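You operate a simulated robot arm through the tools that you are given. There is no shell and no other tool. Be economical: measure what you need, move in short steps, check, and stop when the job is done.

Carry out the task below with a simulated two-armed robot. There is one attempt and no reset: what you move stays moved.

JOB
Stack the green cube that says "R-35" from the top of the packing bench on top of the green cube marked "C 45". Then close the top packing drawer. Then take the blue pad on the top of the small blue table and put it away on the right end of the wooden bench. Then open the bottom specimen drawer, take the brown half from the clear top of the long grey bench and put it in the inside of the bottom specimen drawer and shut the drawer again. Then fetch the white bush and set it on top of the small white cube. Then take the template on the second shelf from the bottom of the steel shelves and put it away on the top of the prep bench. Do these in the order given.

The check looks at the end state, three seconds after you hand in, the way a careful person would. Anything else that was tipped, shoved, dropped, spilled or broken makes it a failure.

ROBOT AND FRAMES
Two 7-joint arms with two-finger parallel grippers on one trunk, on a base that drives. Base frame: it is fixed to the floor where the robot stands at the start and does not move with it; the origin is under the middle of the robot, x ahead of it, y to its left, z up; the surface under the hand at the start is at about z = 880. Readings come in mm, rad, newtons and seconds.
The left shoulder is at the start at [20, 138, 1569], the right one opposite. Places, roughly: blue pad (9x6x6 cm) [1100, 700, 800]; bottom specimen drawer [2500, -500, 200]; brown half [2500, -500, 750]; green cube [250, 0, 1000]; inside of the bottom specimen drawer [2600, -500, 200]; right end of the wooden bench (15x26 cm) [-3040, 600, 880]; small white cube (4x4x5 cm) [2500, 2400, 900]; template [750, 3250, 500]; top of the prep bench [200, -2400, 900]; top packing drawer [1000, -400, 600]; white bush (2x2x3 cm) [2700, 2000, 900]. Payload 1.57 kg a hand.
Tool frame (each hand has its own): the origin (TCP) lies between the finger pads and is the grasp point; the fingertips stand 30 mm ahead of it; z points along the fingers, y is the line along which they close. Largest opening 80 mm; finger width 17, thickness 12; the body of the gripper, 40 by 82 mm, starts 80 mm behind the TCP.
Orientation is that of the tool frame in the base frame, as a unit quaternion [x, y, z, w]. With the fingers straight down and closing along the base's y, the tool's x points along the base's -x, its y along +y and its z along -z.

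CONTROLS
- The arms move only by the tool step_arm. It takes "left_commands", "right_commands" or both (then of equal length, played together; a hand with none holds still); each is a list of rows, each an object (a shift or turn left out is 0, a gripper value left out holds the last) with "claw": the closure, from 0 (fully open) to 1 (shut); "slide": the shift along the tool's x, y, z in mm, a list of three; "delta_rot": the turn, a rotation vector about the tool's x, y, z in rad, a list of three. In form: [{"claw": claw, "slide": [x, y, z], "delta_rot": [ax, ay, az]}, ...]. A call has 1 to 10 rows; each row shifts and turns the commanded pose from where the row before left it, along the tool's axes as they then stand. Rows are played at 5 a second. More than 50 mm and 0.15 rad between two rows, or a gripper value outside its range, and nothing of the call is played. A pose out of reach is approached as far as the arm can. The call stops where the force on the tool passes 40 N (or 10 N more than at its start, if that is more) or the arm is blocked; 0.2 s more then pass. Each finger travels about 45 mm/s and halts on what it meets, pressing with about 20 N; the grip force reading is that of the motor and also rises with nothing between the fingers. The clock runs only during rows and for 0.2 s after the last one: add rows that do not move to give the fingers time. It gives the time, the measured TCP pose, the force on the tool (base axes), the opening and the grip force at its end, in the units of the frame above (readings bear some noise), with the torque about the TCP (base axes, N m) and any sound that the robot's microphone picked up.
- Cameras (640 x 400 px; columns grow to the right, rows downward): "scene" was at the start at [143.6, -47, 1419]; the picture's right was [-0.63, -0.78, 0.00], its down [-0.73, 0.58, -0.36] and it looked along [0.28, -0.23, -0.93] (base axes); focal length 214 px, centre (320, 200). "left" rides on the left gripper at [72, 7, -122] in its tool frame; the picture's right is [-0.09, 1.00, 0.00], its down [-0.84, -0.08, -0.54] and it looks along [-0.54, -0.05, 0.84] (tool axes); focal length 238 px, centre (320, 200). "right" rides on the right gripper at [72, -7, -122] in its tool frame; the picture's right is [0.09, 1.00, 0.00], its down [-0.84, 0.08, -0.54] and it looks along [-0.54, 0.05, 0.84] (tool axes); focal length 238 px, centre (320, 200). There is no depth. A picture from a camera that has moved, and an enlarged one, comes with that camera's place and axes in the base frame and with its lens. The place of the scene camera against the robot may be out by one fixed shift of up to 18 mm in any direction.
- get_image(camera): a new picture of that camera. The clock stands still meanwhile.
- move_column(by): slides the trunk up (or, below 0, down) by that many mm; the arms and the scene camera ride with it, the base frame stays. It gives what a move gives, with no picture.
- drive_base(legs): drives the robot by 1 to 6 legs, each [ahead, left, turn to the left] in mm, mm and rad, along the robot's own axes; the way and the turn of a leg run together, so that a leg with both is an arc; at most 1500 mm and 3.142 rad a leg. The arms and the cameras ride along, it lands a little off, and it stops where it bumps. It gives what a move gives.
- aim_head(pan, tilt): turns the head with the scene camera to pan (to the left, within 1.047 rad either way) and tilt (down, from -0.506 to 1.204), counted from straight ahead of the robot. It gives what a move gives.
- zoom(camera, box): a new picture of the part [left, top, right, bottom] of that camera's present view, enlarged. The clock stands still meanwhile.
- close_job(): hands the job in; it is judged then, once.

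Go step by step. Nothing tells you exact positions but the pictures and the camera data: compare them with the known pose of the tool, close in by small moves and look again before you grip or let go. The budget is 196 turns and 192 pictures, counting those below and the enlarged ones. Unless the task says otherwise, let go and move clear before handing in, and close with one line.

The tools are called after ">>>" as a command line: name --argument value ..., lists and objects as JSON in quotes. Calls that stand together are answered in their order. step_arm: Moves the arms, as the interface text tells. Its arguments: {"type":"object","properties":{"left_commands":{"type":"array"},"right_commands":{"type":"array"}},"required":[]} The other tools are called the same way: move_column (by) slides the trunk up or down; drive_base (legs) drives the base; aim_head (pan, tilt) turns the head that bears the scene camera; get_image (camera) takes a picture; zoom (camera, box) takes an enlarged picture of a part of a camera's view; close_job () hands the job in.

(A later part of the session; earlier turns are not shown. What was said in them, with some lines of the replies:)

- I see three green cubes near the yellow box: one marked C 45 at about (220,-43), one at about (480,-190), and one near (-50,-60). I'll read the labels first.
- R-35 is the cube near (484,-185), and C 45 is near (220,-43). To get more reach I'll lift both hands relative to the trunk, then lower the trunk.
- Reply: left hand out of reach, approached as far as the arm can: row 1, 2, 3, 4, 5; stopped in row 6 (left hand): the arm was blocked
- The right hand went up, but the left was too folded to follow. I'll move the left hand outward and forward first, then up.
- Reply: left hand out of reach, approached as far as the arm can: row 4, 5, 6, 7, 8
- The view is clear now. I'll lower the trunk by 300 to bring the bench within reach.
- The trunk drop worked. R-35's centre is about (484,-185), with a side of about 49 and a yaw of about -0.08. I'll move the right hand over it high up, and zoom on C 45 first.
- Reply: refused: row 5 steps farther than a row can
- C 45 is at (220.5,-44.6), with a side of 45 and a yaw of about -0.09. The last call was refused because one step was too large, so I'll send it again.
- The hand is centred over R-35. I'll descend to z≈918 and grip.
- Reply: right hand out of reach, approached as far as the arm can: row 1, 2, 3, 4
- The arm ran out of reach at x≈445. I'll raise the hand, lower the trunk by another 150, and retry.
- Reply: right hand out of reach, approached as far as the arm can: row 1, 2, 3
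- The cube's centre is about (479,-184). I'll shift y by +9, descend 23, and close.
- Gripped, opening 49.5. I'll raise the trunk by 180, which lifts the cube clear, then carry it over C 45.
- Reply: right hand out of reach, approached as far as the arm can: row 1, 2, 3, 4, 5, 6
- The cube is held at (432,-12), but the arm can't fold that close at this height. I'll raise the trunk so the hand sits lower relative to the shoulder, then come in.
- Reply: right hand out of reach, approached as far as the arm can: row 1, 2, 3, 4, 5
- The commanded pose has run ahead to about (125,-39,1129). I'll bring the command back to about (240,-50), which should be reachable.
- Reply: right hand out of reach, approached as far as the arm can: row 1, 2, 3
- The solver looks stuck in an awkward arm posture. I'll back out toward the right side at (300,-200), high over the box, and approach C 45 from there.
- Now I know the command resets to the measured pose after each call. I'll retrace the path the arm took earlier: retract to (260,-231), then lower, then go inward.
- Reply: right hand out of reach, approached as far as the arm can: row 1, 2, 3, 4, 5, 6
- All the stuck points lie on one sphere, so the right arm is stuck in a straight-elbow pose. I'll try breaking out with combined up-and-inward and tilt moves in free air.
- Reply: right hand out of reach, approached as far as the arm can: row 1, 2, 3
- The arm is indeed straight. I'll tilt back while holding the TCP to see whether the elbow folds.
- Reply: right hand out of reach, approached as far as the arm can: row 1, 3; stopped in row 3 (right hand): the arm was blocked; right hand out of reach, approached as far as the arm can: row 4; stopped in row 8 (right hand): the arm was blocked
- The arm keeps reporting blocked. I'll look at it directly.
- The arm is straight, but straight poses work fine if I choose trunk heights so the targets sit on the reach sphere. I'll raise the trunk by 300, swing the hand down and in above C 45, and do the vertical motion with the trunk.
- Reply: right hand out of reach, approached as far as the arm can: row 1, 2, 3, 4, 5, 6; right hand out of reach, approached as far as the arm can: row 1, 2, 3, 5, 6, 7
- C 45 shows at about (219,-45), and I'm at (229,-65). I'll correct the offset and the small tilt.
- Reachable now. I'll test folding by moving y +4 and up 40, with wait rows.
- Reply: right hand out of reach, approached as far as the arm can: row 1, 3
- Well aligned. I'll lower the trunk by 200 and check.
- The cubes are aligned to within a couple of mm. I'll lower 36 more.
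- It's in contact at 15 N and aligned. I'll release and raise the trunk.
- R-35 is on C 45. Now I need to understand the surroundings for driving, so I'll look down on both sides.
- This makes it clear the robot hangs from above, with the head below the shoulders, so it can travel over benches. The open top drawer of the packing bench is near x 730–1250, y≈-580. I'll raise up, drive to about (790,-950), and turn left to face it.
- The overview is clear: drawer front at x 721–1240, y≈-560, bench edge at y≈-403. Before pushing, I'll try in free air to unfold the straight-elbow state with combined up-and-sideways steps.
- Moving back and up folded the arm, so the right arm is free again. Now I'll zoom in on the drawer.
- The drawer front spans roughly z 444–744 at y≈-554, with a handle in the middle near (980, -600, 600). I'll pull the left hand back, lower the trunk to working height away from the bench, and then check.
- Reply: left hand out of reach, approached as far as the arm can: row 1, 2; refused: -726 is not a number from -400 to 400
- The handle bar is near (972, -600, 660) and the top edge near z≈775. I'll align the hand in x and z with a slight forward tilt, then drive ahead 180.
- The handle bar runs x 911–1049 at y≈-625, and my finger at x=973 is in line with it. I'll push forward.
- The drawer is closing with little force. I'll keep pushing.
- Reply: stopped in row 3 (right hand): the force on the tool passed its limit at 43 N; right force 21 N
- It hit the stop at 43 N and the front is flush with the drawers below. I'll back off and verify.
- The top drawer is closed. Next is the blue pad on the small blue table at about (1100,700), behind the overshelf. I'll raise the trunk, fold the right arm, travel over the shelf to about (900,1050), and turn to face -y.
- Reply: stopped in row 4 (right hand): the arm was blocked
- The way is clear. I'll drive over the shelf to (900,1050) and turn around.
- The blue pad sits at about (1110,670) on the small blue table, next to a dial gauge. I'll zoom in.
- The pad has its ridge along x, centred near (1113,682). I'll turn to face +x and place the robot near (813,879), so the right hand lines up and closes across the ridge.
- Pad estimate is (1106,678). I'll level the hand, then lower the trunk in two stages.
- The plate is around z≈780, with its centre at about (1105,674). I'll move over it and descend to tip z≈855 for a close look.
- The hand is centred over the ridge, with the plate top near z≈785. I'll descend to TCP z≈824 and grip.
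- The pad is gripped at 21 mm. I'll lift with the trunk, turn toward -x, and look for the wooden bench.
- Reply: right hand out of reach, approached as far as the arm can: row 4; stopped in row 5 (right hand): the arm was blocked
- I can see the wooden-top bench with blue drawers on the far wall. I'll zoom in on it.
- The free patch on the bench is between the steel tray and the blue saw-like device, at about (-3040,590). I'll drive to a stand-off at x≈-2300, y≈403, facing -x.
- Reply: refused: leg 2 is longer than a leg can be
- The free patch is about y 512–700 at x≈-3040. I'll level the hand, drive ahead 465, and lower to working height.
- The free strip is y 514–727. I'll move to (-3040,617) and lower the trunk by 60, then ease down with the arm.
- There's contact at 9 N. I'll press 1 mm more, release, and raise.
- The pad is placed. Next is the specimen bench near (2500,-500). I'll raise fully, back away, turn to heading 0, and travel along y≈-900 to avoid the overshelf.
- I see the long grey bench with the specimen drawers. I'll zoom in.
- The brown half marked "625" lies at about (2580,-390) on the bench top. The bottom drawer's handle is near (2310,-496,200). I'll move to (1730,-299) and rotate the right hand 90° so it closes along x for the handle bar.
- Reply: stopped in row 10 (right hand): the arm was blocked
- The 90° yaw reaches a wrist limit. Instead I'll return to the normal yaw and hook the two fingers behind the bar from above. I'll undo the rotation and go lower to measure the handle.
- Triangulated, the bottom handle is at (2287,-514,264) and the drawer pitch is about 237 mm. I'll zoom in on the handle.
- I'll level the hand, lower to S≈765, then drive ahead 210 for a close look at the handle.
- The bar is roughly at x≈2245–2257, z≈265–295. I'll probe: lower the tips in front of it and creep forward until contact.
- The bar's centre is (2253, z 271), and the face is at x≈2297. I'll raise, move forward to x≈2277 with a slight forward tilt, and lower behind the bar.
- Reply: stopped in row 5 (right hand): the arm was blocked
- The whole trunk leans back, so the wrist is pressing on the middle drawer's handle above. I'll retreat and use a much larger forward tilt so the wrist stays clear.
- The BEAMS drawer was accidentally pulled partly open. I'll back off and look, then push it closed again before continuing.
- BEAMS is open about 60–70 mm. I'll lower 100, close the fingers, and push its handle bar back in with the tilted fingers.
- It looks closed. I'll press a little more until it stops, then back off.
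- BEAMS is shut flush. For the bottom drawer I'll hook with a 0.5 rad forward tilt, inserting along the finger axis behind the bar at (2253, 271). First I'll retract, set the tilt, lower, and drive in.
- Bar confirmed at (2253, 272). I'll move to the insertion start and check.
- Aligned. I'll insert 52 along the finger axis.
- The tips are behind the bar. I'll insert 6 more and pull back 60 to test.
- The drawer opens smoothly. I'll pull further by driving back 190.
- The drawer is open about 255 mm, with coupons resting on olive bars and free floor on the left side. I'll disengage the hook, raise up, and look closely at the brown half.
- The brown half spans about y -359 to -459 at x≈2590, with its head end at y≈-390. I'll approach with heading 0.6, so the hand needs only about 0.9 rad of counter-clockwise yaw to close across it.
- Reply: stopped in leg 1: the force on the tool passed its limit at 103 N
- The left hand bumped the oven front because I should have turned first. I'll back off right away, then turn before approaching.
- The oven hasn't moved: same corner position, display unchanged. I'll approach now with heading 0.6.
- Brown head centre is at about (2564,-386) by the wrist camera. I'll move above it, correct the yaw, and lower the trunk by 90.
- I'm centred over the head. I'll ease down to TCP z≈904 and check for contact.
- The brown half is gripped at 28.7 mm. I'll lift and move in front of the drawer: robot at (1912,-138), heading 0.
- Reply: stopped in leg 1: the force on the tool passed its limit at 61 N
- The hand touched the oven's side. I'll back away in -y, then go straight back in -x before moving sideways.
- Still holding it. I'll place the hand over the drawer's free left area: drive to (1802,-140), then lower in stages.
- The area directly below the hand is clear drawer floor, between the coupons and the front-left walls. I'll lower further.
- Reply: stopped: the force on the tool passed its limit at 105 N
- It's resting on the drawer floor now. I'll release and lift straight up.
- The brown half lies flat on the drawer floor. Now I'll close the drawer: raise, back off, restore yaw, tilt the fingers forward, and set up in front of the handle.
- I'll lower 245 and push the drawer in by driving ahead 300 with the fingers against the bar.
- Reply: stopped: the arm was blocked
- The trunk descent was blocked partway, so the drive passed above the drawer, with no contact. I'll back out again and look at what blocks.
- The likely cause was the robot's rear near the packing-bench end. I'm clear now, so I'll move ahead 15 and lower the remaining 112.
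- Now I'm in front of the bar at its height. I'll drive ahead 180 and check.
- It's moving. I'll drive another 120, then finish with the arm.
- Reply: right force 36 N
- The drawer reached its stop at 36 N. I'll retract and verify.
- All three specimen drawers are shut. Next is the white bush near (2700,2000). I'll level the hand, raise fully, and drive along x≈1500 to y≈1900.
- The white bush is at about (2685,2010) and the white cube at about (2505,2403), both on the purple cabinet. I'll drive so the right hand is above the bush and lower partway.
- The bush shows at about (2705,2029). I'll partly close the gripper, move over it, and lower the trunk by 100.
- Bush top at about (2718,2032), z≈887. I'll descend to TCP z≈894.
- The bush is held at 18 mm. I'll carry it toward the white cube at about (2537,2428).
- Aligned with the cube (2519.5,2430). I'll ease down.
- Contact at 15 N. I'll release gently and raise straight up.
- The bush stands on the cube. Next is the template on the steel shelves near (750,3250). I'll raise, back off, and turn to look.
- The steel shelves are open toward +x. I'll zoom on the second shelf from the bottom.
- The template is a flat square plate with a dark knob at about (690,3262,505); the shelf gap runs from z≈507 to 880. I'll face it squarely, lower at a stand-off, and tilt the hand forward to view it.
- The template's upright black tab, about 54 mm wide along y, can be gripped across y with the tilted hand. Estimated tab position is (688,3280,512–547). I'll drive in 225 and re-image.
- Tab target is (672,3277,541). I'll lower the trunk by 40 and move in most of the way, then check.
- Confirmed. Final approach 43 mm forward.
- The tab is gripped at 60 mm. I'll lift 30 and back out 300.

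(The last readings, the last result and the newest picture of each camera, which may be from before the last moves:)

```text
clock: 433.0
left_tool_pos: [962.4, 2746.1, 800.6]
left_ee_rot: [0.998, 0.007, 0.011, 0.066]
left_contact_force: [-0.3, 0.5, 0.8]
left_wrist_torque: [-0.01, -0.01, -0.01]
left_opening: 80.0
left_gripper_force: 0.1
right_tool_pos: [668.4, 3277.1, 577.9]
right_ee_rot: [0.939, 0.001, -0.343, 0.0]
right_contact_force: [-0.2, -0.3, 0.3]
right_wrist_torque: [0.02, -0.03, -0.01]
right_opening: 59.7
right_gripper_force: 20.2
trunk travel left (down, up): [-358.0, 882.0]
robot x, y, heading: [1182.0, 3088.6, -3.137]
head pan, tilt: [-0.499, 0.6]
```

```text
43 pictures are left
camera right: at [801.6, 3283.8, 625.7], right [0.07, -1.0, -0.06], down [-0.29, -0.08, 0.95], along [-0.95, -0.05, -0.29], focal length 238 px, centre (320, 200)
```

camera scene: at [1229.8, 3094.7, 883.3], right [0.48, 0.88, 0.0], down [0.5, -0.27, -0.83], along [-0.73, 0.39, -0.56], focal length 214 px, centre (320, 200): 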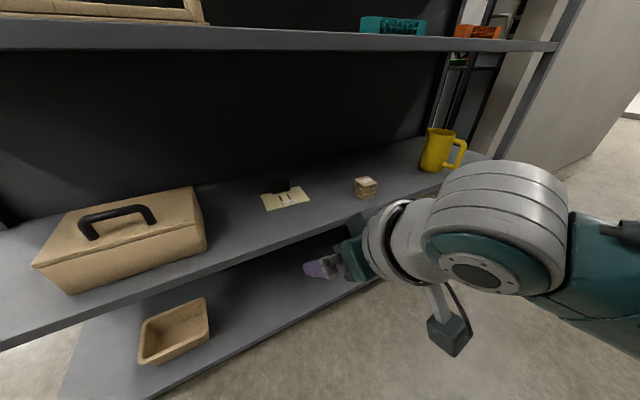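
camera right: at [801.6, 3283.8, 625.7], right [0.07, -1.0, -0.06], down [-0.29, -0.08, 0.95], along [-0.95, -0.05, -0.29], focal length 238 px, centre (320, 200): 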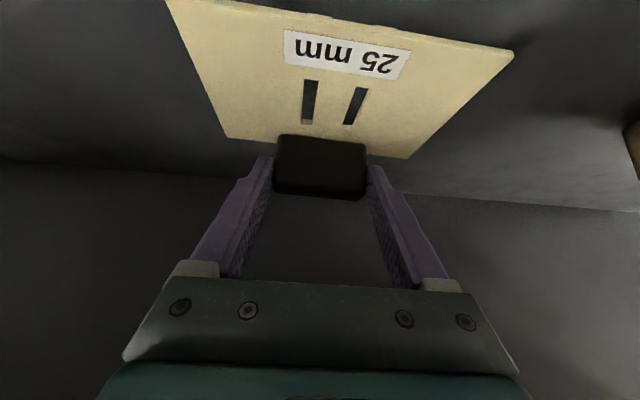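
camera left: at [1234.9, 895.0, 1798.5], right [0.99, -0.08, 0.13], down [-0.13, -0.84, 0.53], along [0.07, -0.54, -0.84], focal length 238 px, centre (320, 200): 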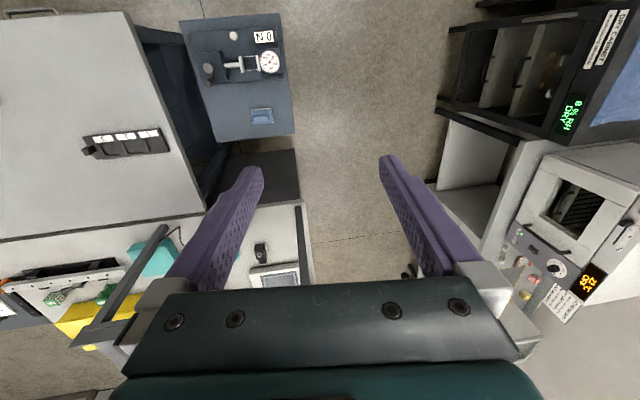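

Lifted cleanly. I'll back out, raise fully, turn to face -y, and travel down x≈1700 to y≈-1400.

>>> drive_base --legs '[[-520, 0, 0]]'

>>> move_column --by 400

>>> move_column --by 400

>>> drive_base --legs '[[0, 0, 1.567], [1500, 0, 0], [1500, 0, 0], [1450, 0, 0]]'

>>> aim_head --pan -0.6 --tilt 0.4

>>> get_image --camera "scene"

```text
clock: 436.0
left_tool_pos: [1484.8, 2746.6, 801.8]
left_ee_rot: [0.998, 0.01, 0.011, 0.065]
left_contact_force: [1.0, -0.2, -0.6]
left_wrist_torque: [-0.04, 0.01, -0.01]
left_opening: 80.1
left_gripper_force: 0.1
right_tool_pos: [1187.3, 3276.0, 578.8]
right_ee_rot: [0.939, 0.004, -0.344, 0.0]
right_contact_force: [-0.9, 0.5, -0.7]
right_wrist_torque: [0.01, 0.01, 0.02]
right_opening: 59.6
right_gripper_force: 20.1
trunk travel left (down, up): [-358.0, 882.0]
robot x, y, heading: [1700.7, 3091.6, -3.133]
head pan, tilt: [-0.499, 0.6]
```

```text
clock: 439.9
left_tool_pos: [1484.7, 2748.1, 1201.4]
left_ee_rot: [0.998, 0.01, 0.011, 0.066]
left_contact_force: [-0.7, -0.1, -0.4]
left_wrist_torque: [-0.01, 0.02, 0.0]
left_opening: 79.9
left_gripper_force: 0.1
right_tool_pos: [1186.8, 3275.6, 977.7]
right_ee_rot: [0.939, 0.003, -0.343, 0.001]
right_contact_force: [-1.1, -0.6, -0.9]
right_wrist_torque: [0.02, 0.02, -0.02]
right_opening: 59.5
right_gripper_force: 19.6
trunk travel left (down, up): [-758.0, 482.0]
robot x, y, heading: [1700.5, 3089.7, -3.141]
head pan, tilt: [-0.499, 0.6]
```

```text
clock: 443.7
left_tool_pos: [1485.1, 2748.9, 1601.4]
left_ee_rot: [0.998, 0.01, 0.012, 0.065]
left_contact_force: [-0.2, -0.2, 0.1]
left_wrist_torque: [0.01, 0.02, -0.03]
left_opening: 80.0
left_gripper_force: 0.1
right_tool_pos: [1185.6, 3277.2, 1378.6]
right_ee_rot: [0.939, 0.003, -0.344, 0.0]
right_contact_force: [-0.1, -0.2, -0.6]
right_wrist_torque: [0.02, 0.02, -0.01]
right_opening: 59.1
right_gripper_force: 20.0
trunk travel left (down, up): [-1158.0, 82.0]
robot x, y, heading: [1706.9, 3091.6, -3.135]
head pan, tilt: [-0.499, 0.6]
```

```text
clock: 468.8
left_tool_pos: [2119.2, -1579.7, 1601.0]
left_ee_rot: [0.693, 0.718, 0.054, 0.038]
left_contact_force: [0.4, 0.0, -0.3]
left_wrist_torque: [0.01, -0.01, 0.01]
left_opening: 80.2
left_gripper_force: 0.0
right_tool_pos: [1595.3, -1886.2, 1379.5]
right_ee_rot: [0.657, 0.671, -0.241, 0.244]
right_contact_force: [0.6, 0.2, -0.7]
right_wrist_torque: [0.01, 0.01, -0.01]
right_opening: 59.1
right_gripper_force: 20.2
trunk travel left (down, up): [-1158.0, 82.0]
robot x, y, heading: [1769.5, -1365.8, -1.55]
head pan, tilt: [-0.499, 0.6]
```

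```text
clock: 469.6
left_tool_pos: [2119.1, -1580.6, 1600.9]
left_ee_rot: [0.693, 0.718, 0.055, 0.038]
left_contact_force: [-1.0, 0.5, 0.6]
left_wrist_torque: [-0.03, 0.01, 0.04]
left_opening: 79.9
left_gripper_force: 0.0
right_tool_pos: [1595.8, -1885.6, 1377.5]
right_ee_rot: [0.658, 0.67, -0.241, 0.245]
right_contact_force: [-0.1, -0.4, -1.1]
right_wrist_torque: [-0.01, -0.01, 0.01]
right_opening: 59.1
right_gripper_force: 19.9
trunk travel left (down, up): [-1158.0, 82.0]
robot x, y, heading: [1773.6, -1367.7, -1.552]
head pan, tilt: [-0.6, 0.4]
```

```text
42 pictures are left
camera scene: at [1724.4, -1556.2, 1696.4], right [-0.84, 0.55, 0.0], down [0.21, 0.33, -0.92], along [-0.5, -0.77, -0.39], focal length 214 px, centre (320, 200)
```

scene: 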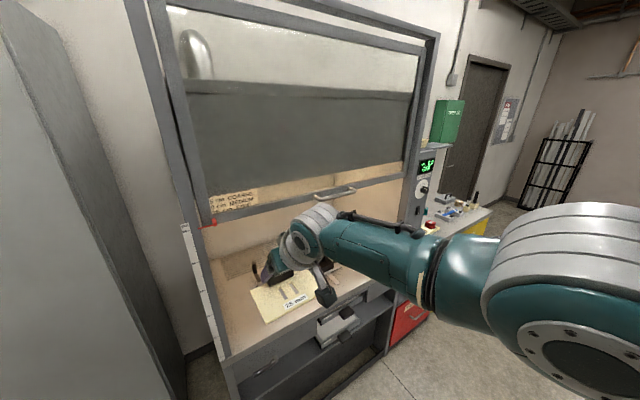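

I'm close to the fume hood. I'll back up a little, then slide right to x≈370 to face the prep bench.

>>> drive_base --legs '[[-300, 0, -0.018], [0, -1400, 0]]'

>>> aim_head --pan -0.1 --tilt 0.6

>>> get_image --camera "scene"

```text
clock: 478.2
left_tool_pos: [713.5, -1297.4, 1600.0]
left_ee_rot: [0.696, 0.715, 0.054, 0.039]
left_contact_force: [0.0, -0.3, 0.8]
left_wrist_torque: [-0.01, 0.0, 0.01]
left_opening: 79.9
left_gripper_force: 0.0
right_tool_pos: [188.4, -1600.6, 1377.9]
right_ee_rot: [0.659, 0.669, -0.241, 0.244]
right_contact_force: [-0.1, 0.4, -0.3]
right_wrist_torque: [0.03, -0.03, 0.0]
right_opening: 59.4
right_gripper_force: 20.2
trunk travel left (down, up): [-1158.0, 82.0]
robot x, y, heading: [370.3, -1084.6, -1.557]
head pan, tilt: [-0.6, 0.4]
```

```text
clock: 479.1
left_tool_pos: [713.0, -1299.3, 1600.6]
left_ee_rot: [0.696, 0.715, 0.054, 0.038]
left_contact_force: [0.4, -0.2, -0.6]
left_wrist_torque: [0.0, -0.05, 0.01]
left_opening: 80.0
left_gripper_force: 0.2
right_tool_pos: [188.5, -1599.7, 1377.9]
right_ee_rot: [0.659, 0.669, -0.241, 0.244]
right_contact_force: [0.6, -0.3, -0.7]
right_wrist_torque: [0.01, 0.0, 0.02]
right_opening: 59.2
right_gripper_force: 19.8
trunk travel left (down, up): [-1158.0, 82.0]
robot x, y, heading: [364.4, -1085.1, -1.554]
head pan, tilt: [-0.099, 0.6]
```

```text
41 pictures are left
camera scene: at [362.5, -1282.7, 1678.3], right [-1.0, 0.08, 0.0], down [0.05, 0.56, -0.83], along [-0.07, -0.82, -0.56], focal length 214 px, centre (320, 200)
```

scene: 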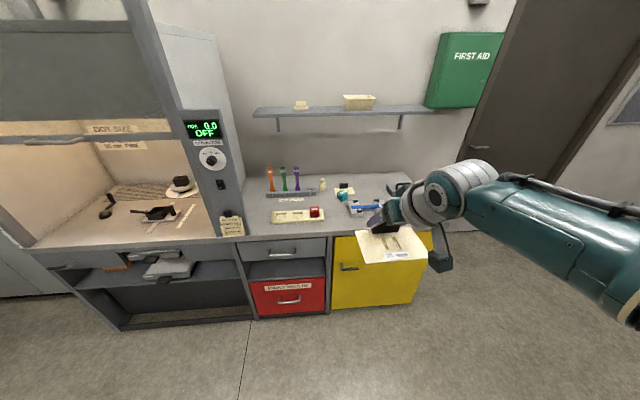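

>>> zoom --camera "scene" --box '[230, 160, 440, 265]'

```text
3.05 times, centred on (335, 212) of scene
camera zoom: at [362.5, -1282.7, 1678.3], right [-1.0, 0.08, 0.0], down [0.05, 0.56, -0.83], along [-0.07, -0.82, -0.56], focal length 654 px, centre (274, 162)
```

zoom: 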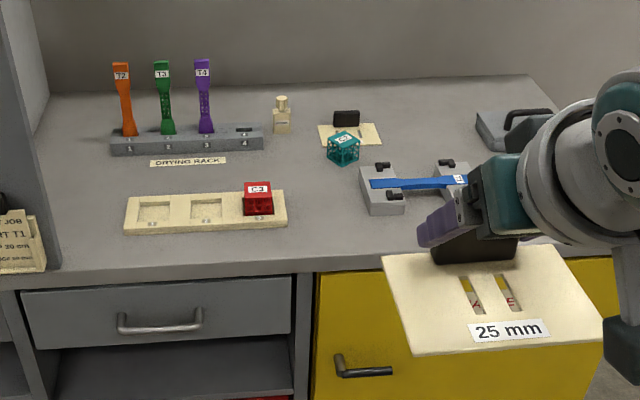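

There's free space between the tan tray (x>250) and the grey press (x<90), in the front-middle of the bench. I'll aim for tab centre at (165,-2235). I'll drive ahead 635 and lower the trunk by 400.

>>> drive_base --legs '[[635, -13, -0.015]]'

>>> move_column --by -390

>>> aim_head --pan -0.4 --tilt 0.9

>>> get_image --camera "scene"

>>> get_image --camera "right"

```text
clock: 482.7
left_tool_pos: [702.6, -1942.6, 1600.9]
left_ee_rot: [0.7, 0.711, 0.054, 0.038]
left_contact_force: [0.4, 0.0, -0.1]
left_wrist_torque: [0.04, -0.01, -0.01]
left_opening: 79.9
left_gripper_force: 0.0
right_tool_pos: [173.3, -2238.0, 1377.7]
right_ee_rot: [0.664, 0.665, -0.243, 0.242]
right_contact_force: [0.2, 0.1, -0.9]
right_wrist_torque: [0.0, 0.01, -0.01]
right_opening: 59.2
right_gripper_force: 19.8
trunk travel left (down, up): [-1158.0, 82.0]
robot x, y, heading: [360.1, -1721.4, -1.573]
head pan, tilt: [-0.099, 0.6]
```

```text
clock: 486.4
left_tool_pos: [701.9, -1942.0, 1211.1]
left_ee_rot: [0.701, 0.71, 0.054, 0.039]
left_contact_force: [0.5, -0.1, -0.3]
left_wrist_torque: [0.0, 0.0, 0.01]
left_opening: 80.1
left_gripper_force: 0.1
right_tool_pos: [172.9, -2237.1, 988.9]
right_ee_rot: [0.664, 0.664, -0.244, 0.243]
right_contact_force: [-0.2, -0.1, -1.3]
right_wrist_torque: [-0.03, 0.02, -0.02]
right_opening: 59.0
right_gripper_force: 19.5
trunk travel left (down, up): [-768.0, 472.0]
robot x, y, heading: [361.3, -1723.3, -1.569]
head pan, tilt: [-0.099, 0.6]
```

```text
clock: 487.2
left_tool_pos: [702.7, -1942.2, 1211.0]
left_ee_rot: [0.701, 0.711, 0.054, 0.038]
left_contact_force: [0.0, -0.3, -0.8]
left_wrist_torque: [0.0, 0.0, 0.0]
left_opening: 79.9
left_gripper_force: 0.0
right_tool_pos: [173.4, -2238.3, 989.2]
right_ee_rot: [0.664, 0.664, -0.243, 0.242]
right_contact_force: [0.2, -0.2, -1.5]
right_wrist_torque: [-0.01, -0.01, -0.02]
right_opening: 59.2
right_gripper_force: 20.3
trunk travel left (down, up): [-768.0, 472.0]
robot x, y, heading: [359.6, -1725.4, -1.568]
head pan, tilt: [-0.4, 0.901]
```

```text
39 pictures are left
camera scene: at [331.7, -1903.8, 1263.5], right [-0.92, 0.39, 0.0], down [0.3, 0.72, -0.62], along [-0.24, -0.57, -0.78], focal length 214 px, centre (320, 200)
```

scene: 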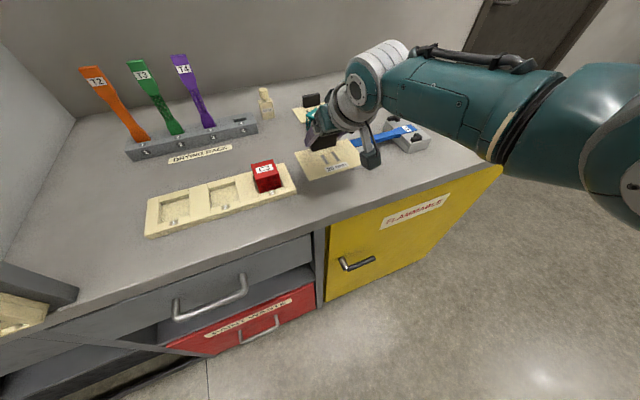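

```text
38 pictures are left
camera right: at [166.8, -2103.0, 1035.7], right [1.0, 0.07, -0.06], down [0.08, -0.29, 0.95], along [0.05, -0.95, -0.29], focal length 238 px, centre (320, 200)
```

right: 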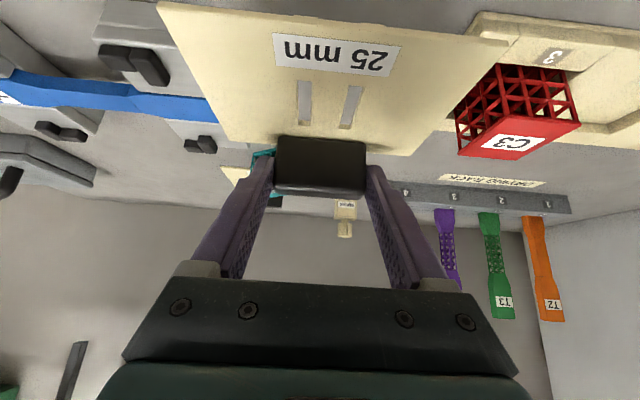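

I'll shift slightly (+18 in x, 20 back) for clearance from press and tray, then lower 45 and check.

>>> step_arm --right_commands '[{"slide": [15, 18, -13]}, {}]'

>>> move_column --by -48

>>> zoom --camera "scene" --box '[240, 90, 450, 240]'

>>> get_image --camera "right"

```text
clock: 487.8
left_tool_pos: [702.5, -1942.1, 1210.3]
left_ee_rot: [0.701, 0.711, 0.054, 0.038]
left_contact_force: [0.1, -0.1, 0.6]
left_wrist_torque: [0.02, 0.01, 0.0]
left_opening: 80.1
left_gripper_force: 0.1
right_tool_pos: [188.8, -2217.9, 988.5]
right_ee_rot: [0.664, 0.665, -0.243, 0.243]
right_contact_force: [0.1, -0.4, -0.4]
right_wrist_torque: [0.03, -0.02, -0.01]
right_opening: 58.9
right_gripper_force: 20.0
trunk travel left (down, up): [-768.0, 472.0]
robot x, y, heading: [362.6, -1724.1, -1.572]
head pan, tilt: [-0.4, 0.901]
```

```text
clock: 488.7
left_tool_pos: [703.4, -1942.4, 1162.0]
left_ee_rot: [0.7, 0.711, 0.053, 0.038]
left_contact_force: [-0.4, 0.4, -0.1]
left_wrist_torque: [0.02, 0.02, 0.02]
left_opening: 80.0
left_gripper_force: 0.0
right_tool_pos: [190.8, -2217.9, 940.5]
right_ee_rot: [0.664, 0.664, -0.244, 0.242]
right_contact_force: [-0.1, 0.5, -0.7]
right_wrist_torque: [-0.01, 0.01, -0.01]
right_opening: 59.2
right_gripper_force: 19.8
trunk travel left (down, up): [-720.0, 520.0]
robot x, y, heading: [358.2, -1721.1, -1.571]
head pan, tilt: [-0.4, 0.901]
```

```text
2.67 times, centred on (345, 165) of scene
camera zoom: at [331.7, -1903.7, 1215.5], right [-0.92, 0.39, 0.0], down [0.3, 0.72, -0.62], along [-0.24, -0.57, -0.78], focal length 572 px, centre (253, 293)
```

zoom: 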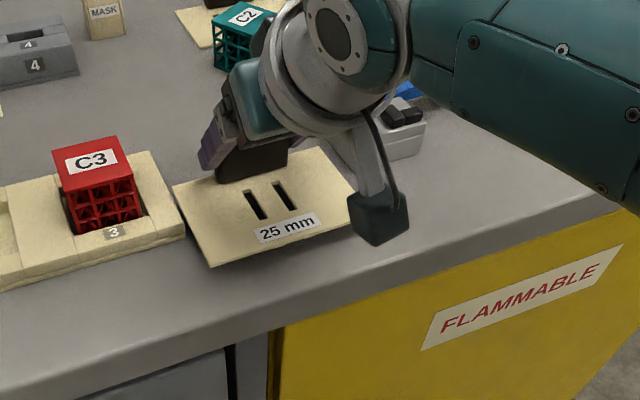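

```text
36 pictures are left
camera right: at [184.5, -2083.3, 988.2], right [1.0, 0.07, -0.06], down [0.08, -0.29, 0.95], along [0.05, -0.95, -0.29], focal length 238 px, centre (320, 200)
```

right: 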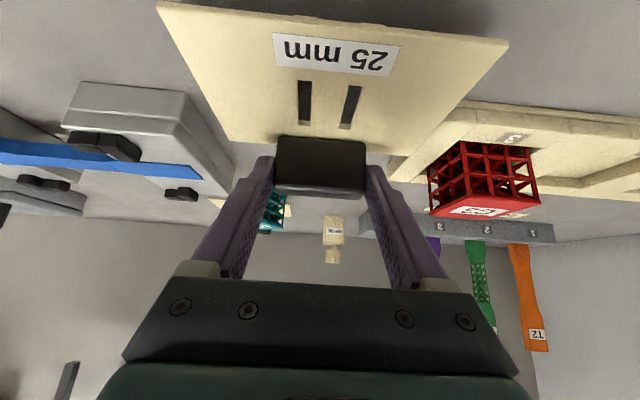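

I'll shift -12 in x and 20 toward the front for balanced clearance, then ease down until contact.

>>> step_arm --right_commands '[{"slide": [15, -12, -13]}, {"slide": [5, 0, 6]}, {"slide": [3, 0, 4]}, {}]'

>>> zoom --camera "scene" --box '[240, 90, 450, 240]'

```text
clock: 489.7
left_tool_pos: [702.8, -1943.3, 1162.3]
left_ee_rot: [0.7, 0.711, 0.054, 0.039]
left_contact_force: [-0.1, -0.2, -0.4]
left_wrist_torque: [0.01, -0.01, 0.01]
left_opening: 79.9
left_gripper_force: 0.1
right_tool_pos: [178.2, -2197.2, 928.1]
right_ee_rot: [0.664, 0.664, -0.244, 0.242]
right_contact_force: [0.2, -0.7, -1.1]
right_wrist_torque: [0.03, 0.02, 0.02]
right_opening: 59.1
right_gripper_force: 20.2
trunk travel left (down, up): [-720.0, 520.0]
robot x, y, heading: [362.5, -1722.8, -1.569]
head pan, tilt: [-0.4, 0.901]
```

```text
2.67 times, centred on (345, 165) of scene
camera zoom: at [331.7, -1903.7, 1215.5], right [-0.92, 0.39, 0.0], down [0.3, 0.72, -0.62], along [-0.24, -0.57, -0.78], focal length 572 px, centre (253, 293)
```

zoom: 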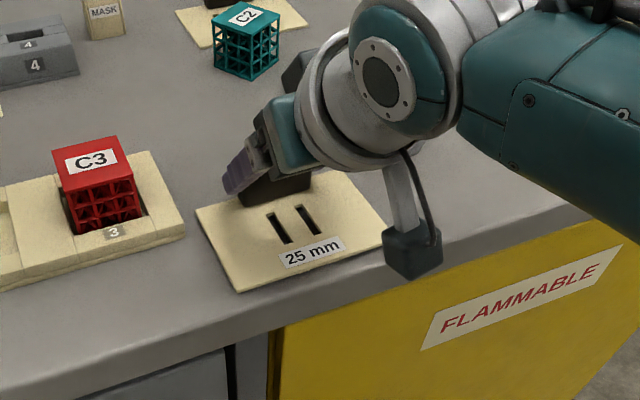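

>>> step_arm --right_commands '[{"slide": [1.9, 0, 2.3]}, {"slide": [1.9, 0, 2.3]}, {}]'

>>> step_arm --right_commands '[{"slide": [1.3, 0, 1.5]}, {"slide": [1.3, 0, 1.5]}, {}]'

```text
clock: 490.5
left_tool_pos: [701.4, -1943.2, 1163.1]
left_ee_rot: [0.7, 0.711, 0.054, 0.039]
left_contact_force: [-0.5, 0.0, 0.2]
left_wrist_torque: [-0.01, 0.01, -0.02]
left_opening: 80.2
left_gripper_force: 0.0
right_tool_pos: [178.6, -2198.1, 923.9]
right_ee_rot: [0.663, 0.665, -0.243, 0.244]
right_contact_force: [0.0, 4.1, 10.2]
right_wrist_torque: [0.34, -0.06, 0.01]
right_opening: 59.0
right_gripper_force: 19.7
trunk travel left (down, up): [-720.0, 520.0]
robot x, y, heading: [359.0, -1727.6, -1.569]
head pan, tilt: [-0.4, 0.901]
```

```text
clock: 491.3
left_tool_pos: [701.8, -1943.6, 1162.4]
left_ee_rot: [0.7, 0.711, 0.052, 0.039]
left_contact_force: [0.2, 0.0, -0.2]
left_wrist_torque: [0.0, -0.01, 0.05]
left_opening: 79.8
left_gripper_force: 0.1
right_tool_pos: [178.3, -2200.1, 919.7]
right_ee_rot: [0.663, 0.664, -0.244, 0.244]
right_contact_force: [1.3, 1.3, 15.8]
right_wrist_torque: [-0.24, -0.03, 0.06]
right_opening: 59.3
right_gripper_force: 20.4
trunk travel left (down, up): [-720.0, 520.0]
robot x, y, heading: [359.9, -1720.9, -1.572]
head pan, tilt: [-0.4, 0.901]
```

It's seated flat at 16 N. I'll release and withdraw along the finger axis.

>>> step_arm --right_commands '[{"claw": 0.15}, {"claw": 0}, {}, {"slide": [0, 0, -20]}, {"slide": [0, 0, -35]}, {"slide": [0, 0, -40]}, {"slide": [0, 0, -40]}, {}]'

>>> move_column --by 150

>>> get_image --camera "scene"

```text
clock: 493.1
left_tool_pos: [703.3, -1941.7, 1163.0]
left_ee_rot: [0.7, 0.711, 0.054, 0.038]
left_contact_force: [-0.9, 1.4, 1.1]
left_wrist_torque: [0.03, -0.03, 0.02]
left_opening: 80.1
left_gripper_force: 0.1
right_tool_pos: [178.1, -2111.9, 1019.5]
right_ee_rot: [0.665, 0.664, -0.244, 0.241]
right_contact_force: [1.0, -0.7, 0.6]
right_wrist_torque: [-0.03, -0.01, 0.01]
right_opening: 80.1
right_gripper_force: 0.1
trunk travel left (down, up): [-720.0, 520.0]
robot x, y, heading: [361.8, -1720.9, -1.572]
head pan, tilt: [-0.4, 0.901]
```

```text
clock: 494.9
left_tool_pos: [702.6, -1942.6, 1311.9]
left_ee_rot: [0.701, 0.71, 0.054, 0.039]
left_contact_force: [0.2, -0.1, 0.5]
left_wrist_torque: [0.01, 0.02, 0.02]
left_opening: 80.2
left_gripper_force: 0.0
right_tool_pos: [180.3, -2112.2, 1169.8]
right_ee_rot: [0.664, 0.664, -0.244, 0.242]
right_contact_force: [-0.6, -0.1, -0.8]
right_wrist_torque: [0.01, 0.01, -0.03]
right_opening: 79.9
right_gripper_force: 0.0
trunk travel left (down, up): [-870.0, 370.0]
robot x, y, heading: [360.5, -1720.9, -1.568]
head pan, tilt: [-0.4, 0.901]
```

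```text
34 pictures are left
camera scene: at [331.7, -1903.7, 1365.4], right [-0.92, 0.39, 0.0], down [0.3, 0.72, -0.62], along [-0.24, -0.57, -0.78], focal length 214 px, centre (320, 200)
```

scene: 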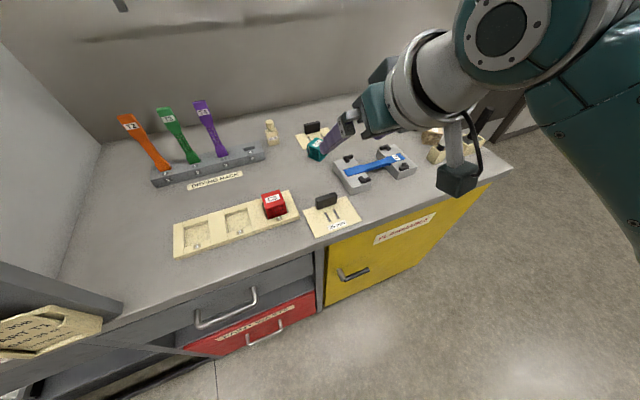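

The template lies on the prep bench. I'll raise, back off, and turn around to check the packing bench and the stack once more before handing in.

>>> move_column --by 360

>>> drive_base --legs '[[-600, 0, 0], [0, 0, -3.0]]'

>>> aim_head --pan -0.1 --tilt 0.6

>>> get_image --camera "scene"

```text
clock: 498.4
left_tool_pos: [702.3, -1943.4, 1672.6]
left_ee_rot: [0.7, 0.711, 0.054, 0.038]
left_contact_force: [0.1, 0.3, -0.6]
left_wrist_torque: [0.01, 0.01, 0.0]
left_opening: 80.3
left_gripper_force: 0.0
right_tool_pos: [179.1, -2112.1, 1529.9]
right_ee_rot: [0.664, 0.665, -0.243, 0.242]
right_contact_force: [-0.6, -0.2, 1.0]
right_wrist_torque: [-0.03, -0.01, -0.02]
right_opening: 79.9
right_gripper_force: 0.1
trunk travel left (down, up): [-1230.0, 10.0]
robot x, y, heading: [362.0, -1720.3, -1.572]
head pan, tilt: [-0.4, 0.901]
```

```text
clock: 508.7
left_tool_pos: [-10.8, -961.5, 1673.2]
left_ee_rot: [0.766, -0.639, -0.034, 0.057]
left_contact_force: [0.1, 0.1, 1.0]
left_wrist_torque: [-0.04, 0.0, 0.03]
left_opening: 80.0
left_gripper_force: 0.0
right_tool_pos: [476.5, -707.5, 1529.2]
right_ee_rot: [0.717, -0.607, -0.262, -0.222]
right_contact_force: [0.1, 0.8, 0.2]
right_wrist_torque: [0.0, 0.0, 0.01]
right_opening: 80.1
right_gripper_force: 0.1
trunk travel left (down, up): [-1230.0, 10.0]
robot x, y, heading: [362.3, -1120.5, 1.739]
head pan, tilt: [-0.4, 0.901]
```

```text
clock: 509.5
left_tool_pos: [-11.3, -961.4, 1672.5]
left_ee_rot: [0.766, -0.639, -0.034, 0.057]
left_contact_force: [0.0, 0.2, -0.9]
left_wrist_torque: [-0.02, 0.0, 0.02]
left_opening: 80.2
left_gripper_force: 0.1
right_tool_pos: [477.4, -708.4, 1529.9]
right_ee_rot: [0.717, -0.607, -0.262, -0.222]
right_contact_force: [-0.3, 0.3, 0.3]
right_wrist_torque: [0.01, 0.0, 0.01]
right_opening: 79.9
right_gripper_force: 0.0
trunk travel left (down, up): [-1230.0, 10.0]
robot x, y, heading: [363.6, -1120.3, 1.736]
head pan, tilt: [-0.099, 0.6]
```

```text
33 pictures are left
camera scene: at [339.8, -947.6, 1750.2], right [1.0, 0.07, 0.0], down [0.04, -0.56, -0.82], along [-0.05, 0.82, -0.57], focal length 214 px, centre (320, 200)
```

scene: 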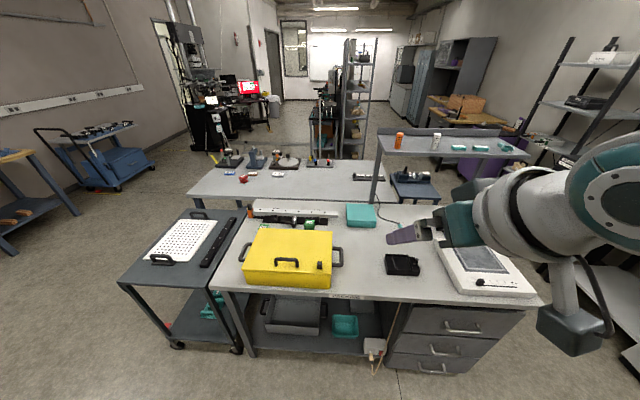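

>>> zoom --camera "scene" --box '[230, 195, 400, 300]'

>>> zoom --camera "scene" --box '[360, 230, 560, 380]'

```text
3.76 times, centred on (315, 248) of scene
camera zoom: at [339.8, -947.6, 1750.2], right [1.0, 0.07, 0.0], down [0.04, -0.56, -0.82], along [-0.05, 0.82, -0.57], focal length 807 px, centre (339, 21)
```

zoom: 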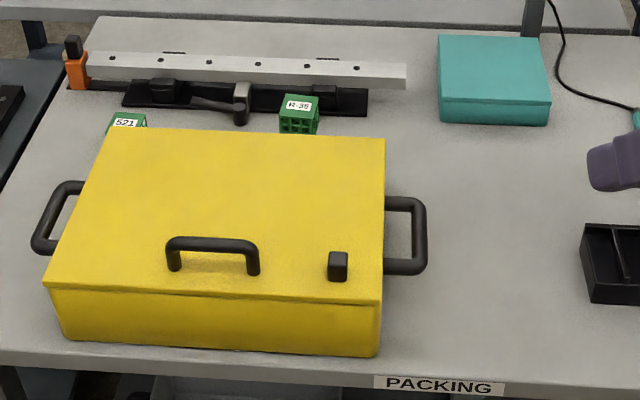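

```text
2.67 times, centred on (460, 305) of scene
camera zoom: at [339.8, -947.6, 1750.2], right [1.0, 0.07, 0.0], down [0.04, -0.56, -0.82], along [-0.05, 0.82, -0.57], focal length 572 px, centre (-53, -80)
```

zoom: 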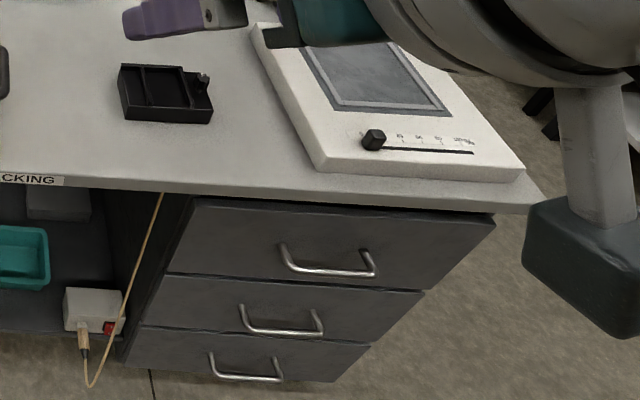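

The stack, the closed drawer and the bench contents all look undisturbed, and both grippers are empty and clear. I'll hand in.

>>> close_job

```text
The job is handed in.
```

All six steps are done in the order given and the job is handed in. Along the way the hands bumped the oven twice, with no sign that it moved. One neighbouring drawer was pulled partly open and pushed shut again, and the trunk was once blocked on the way down, probably by the end of the packing bench, which looked undisturbed afterwards.
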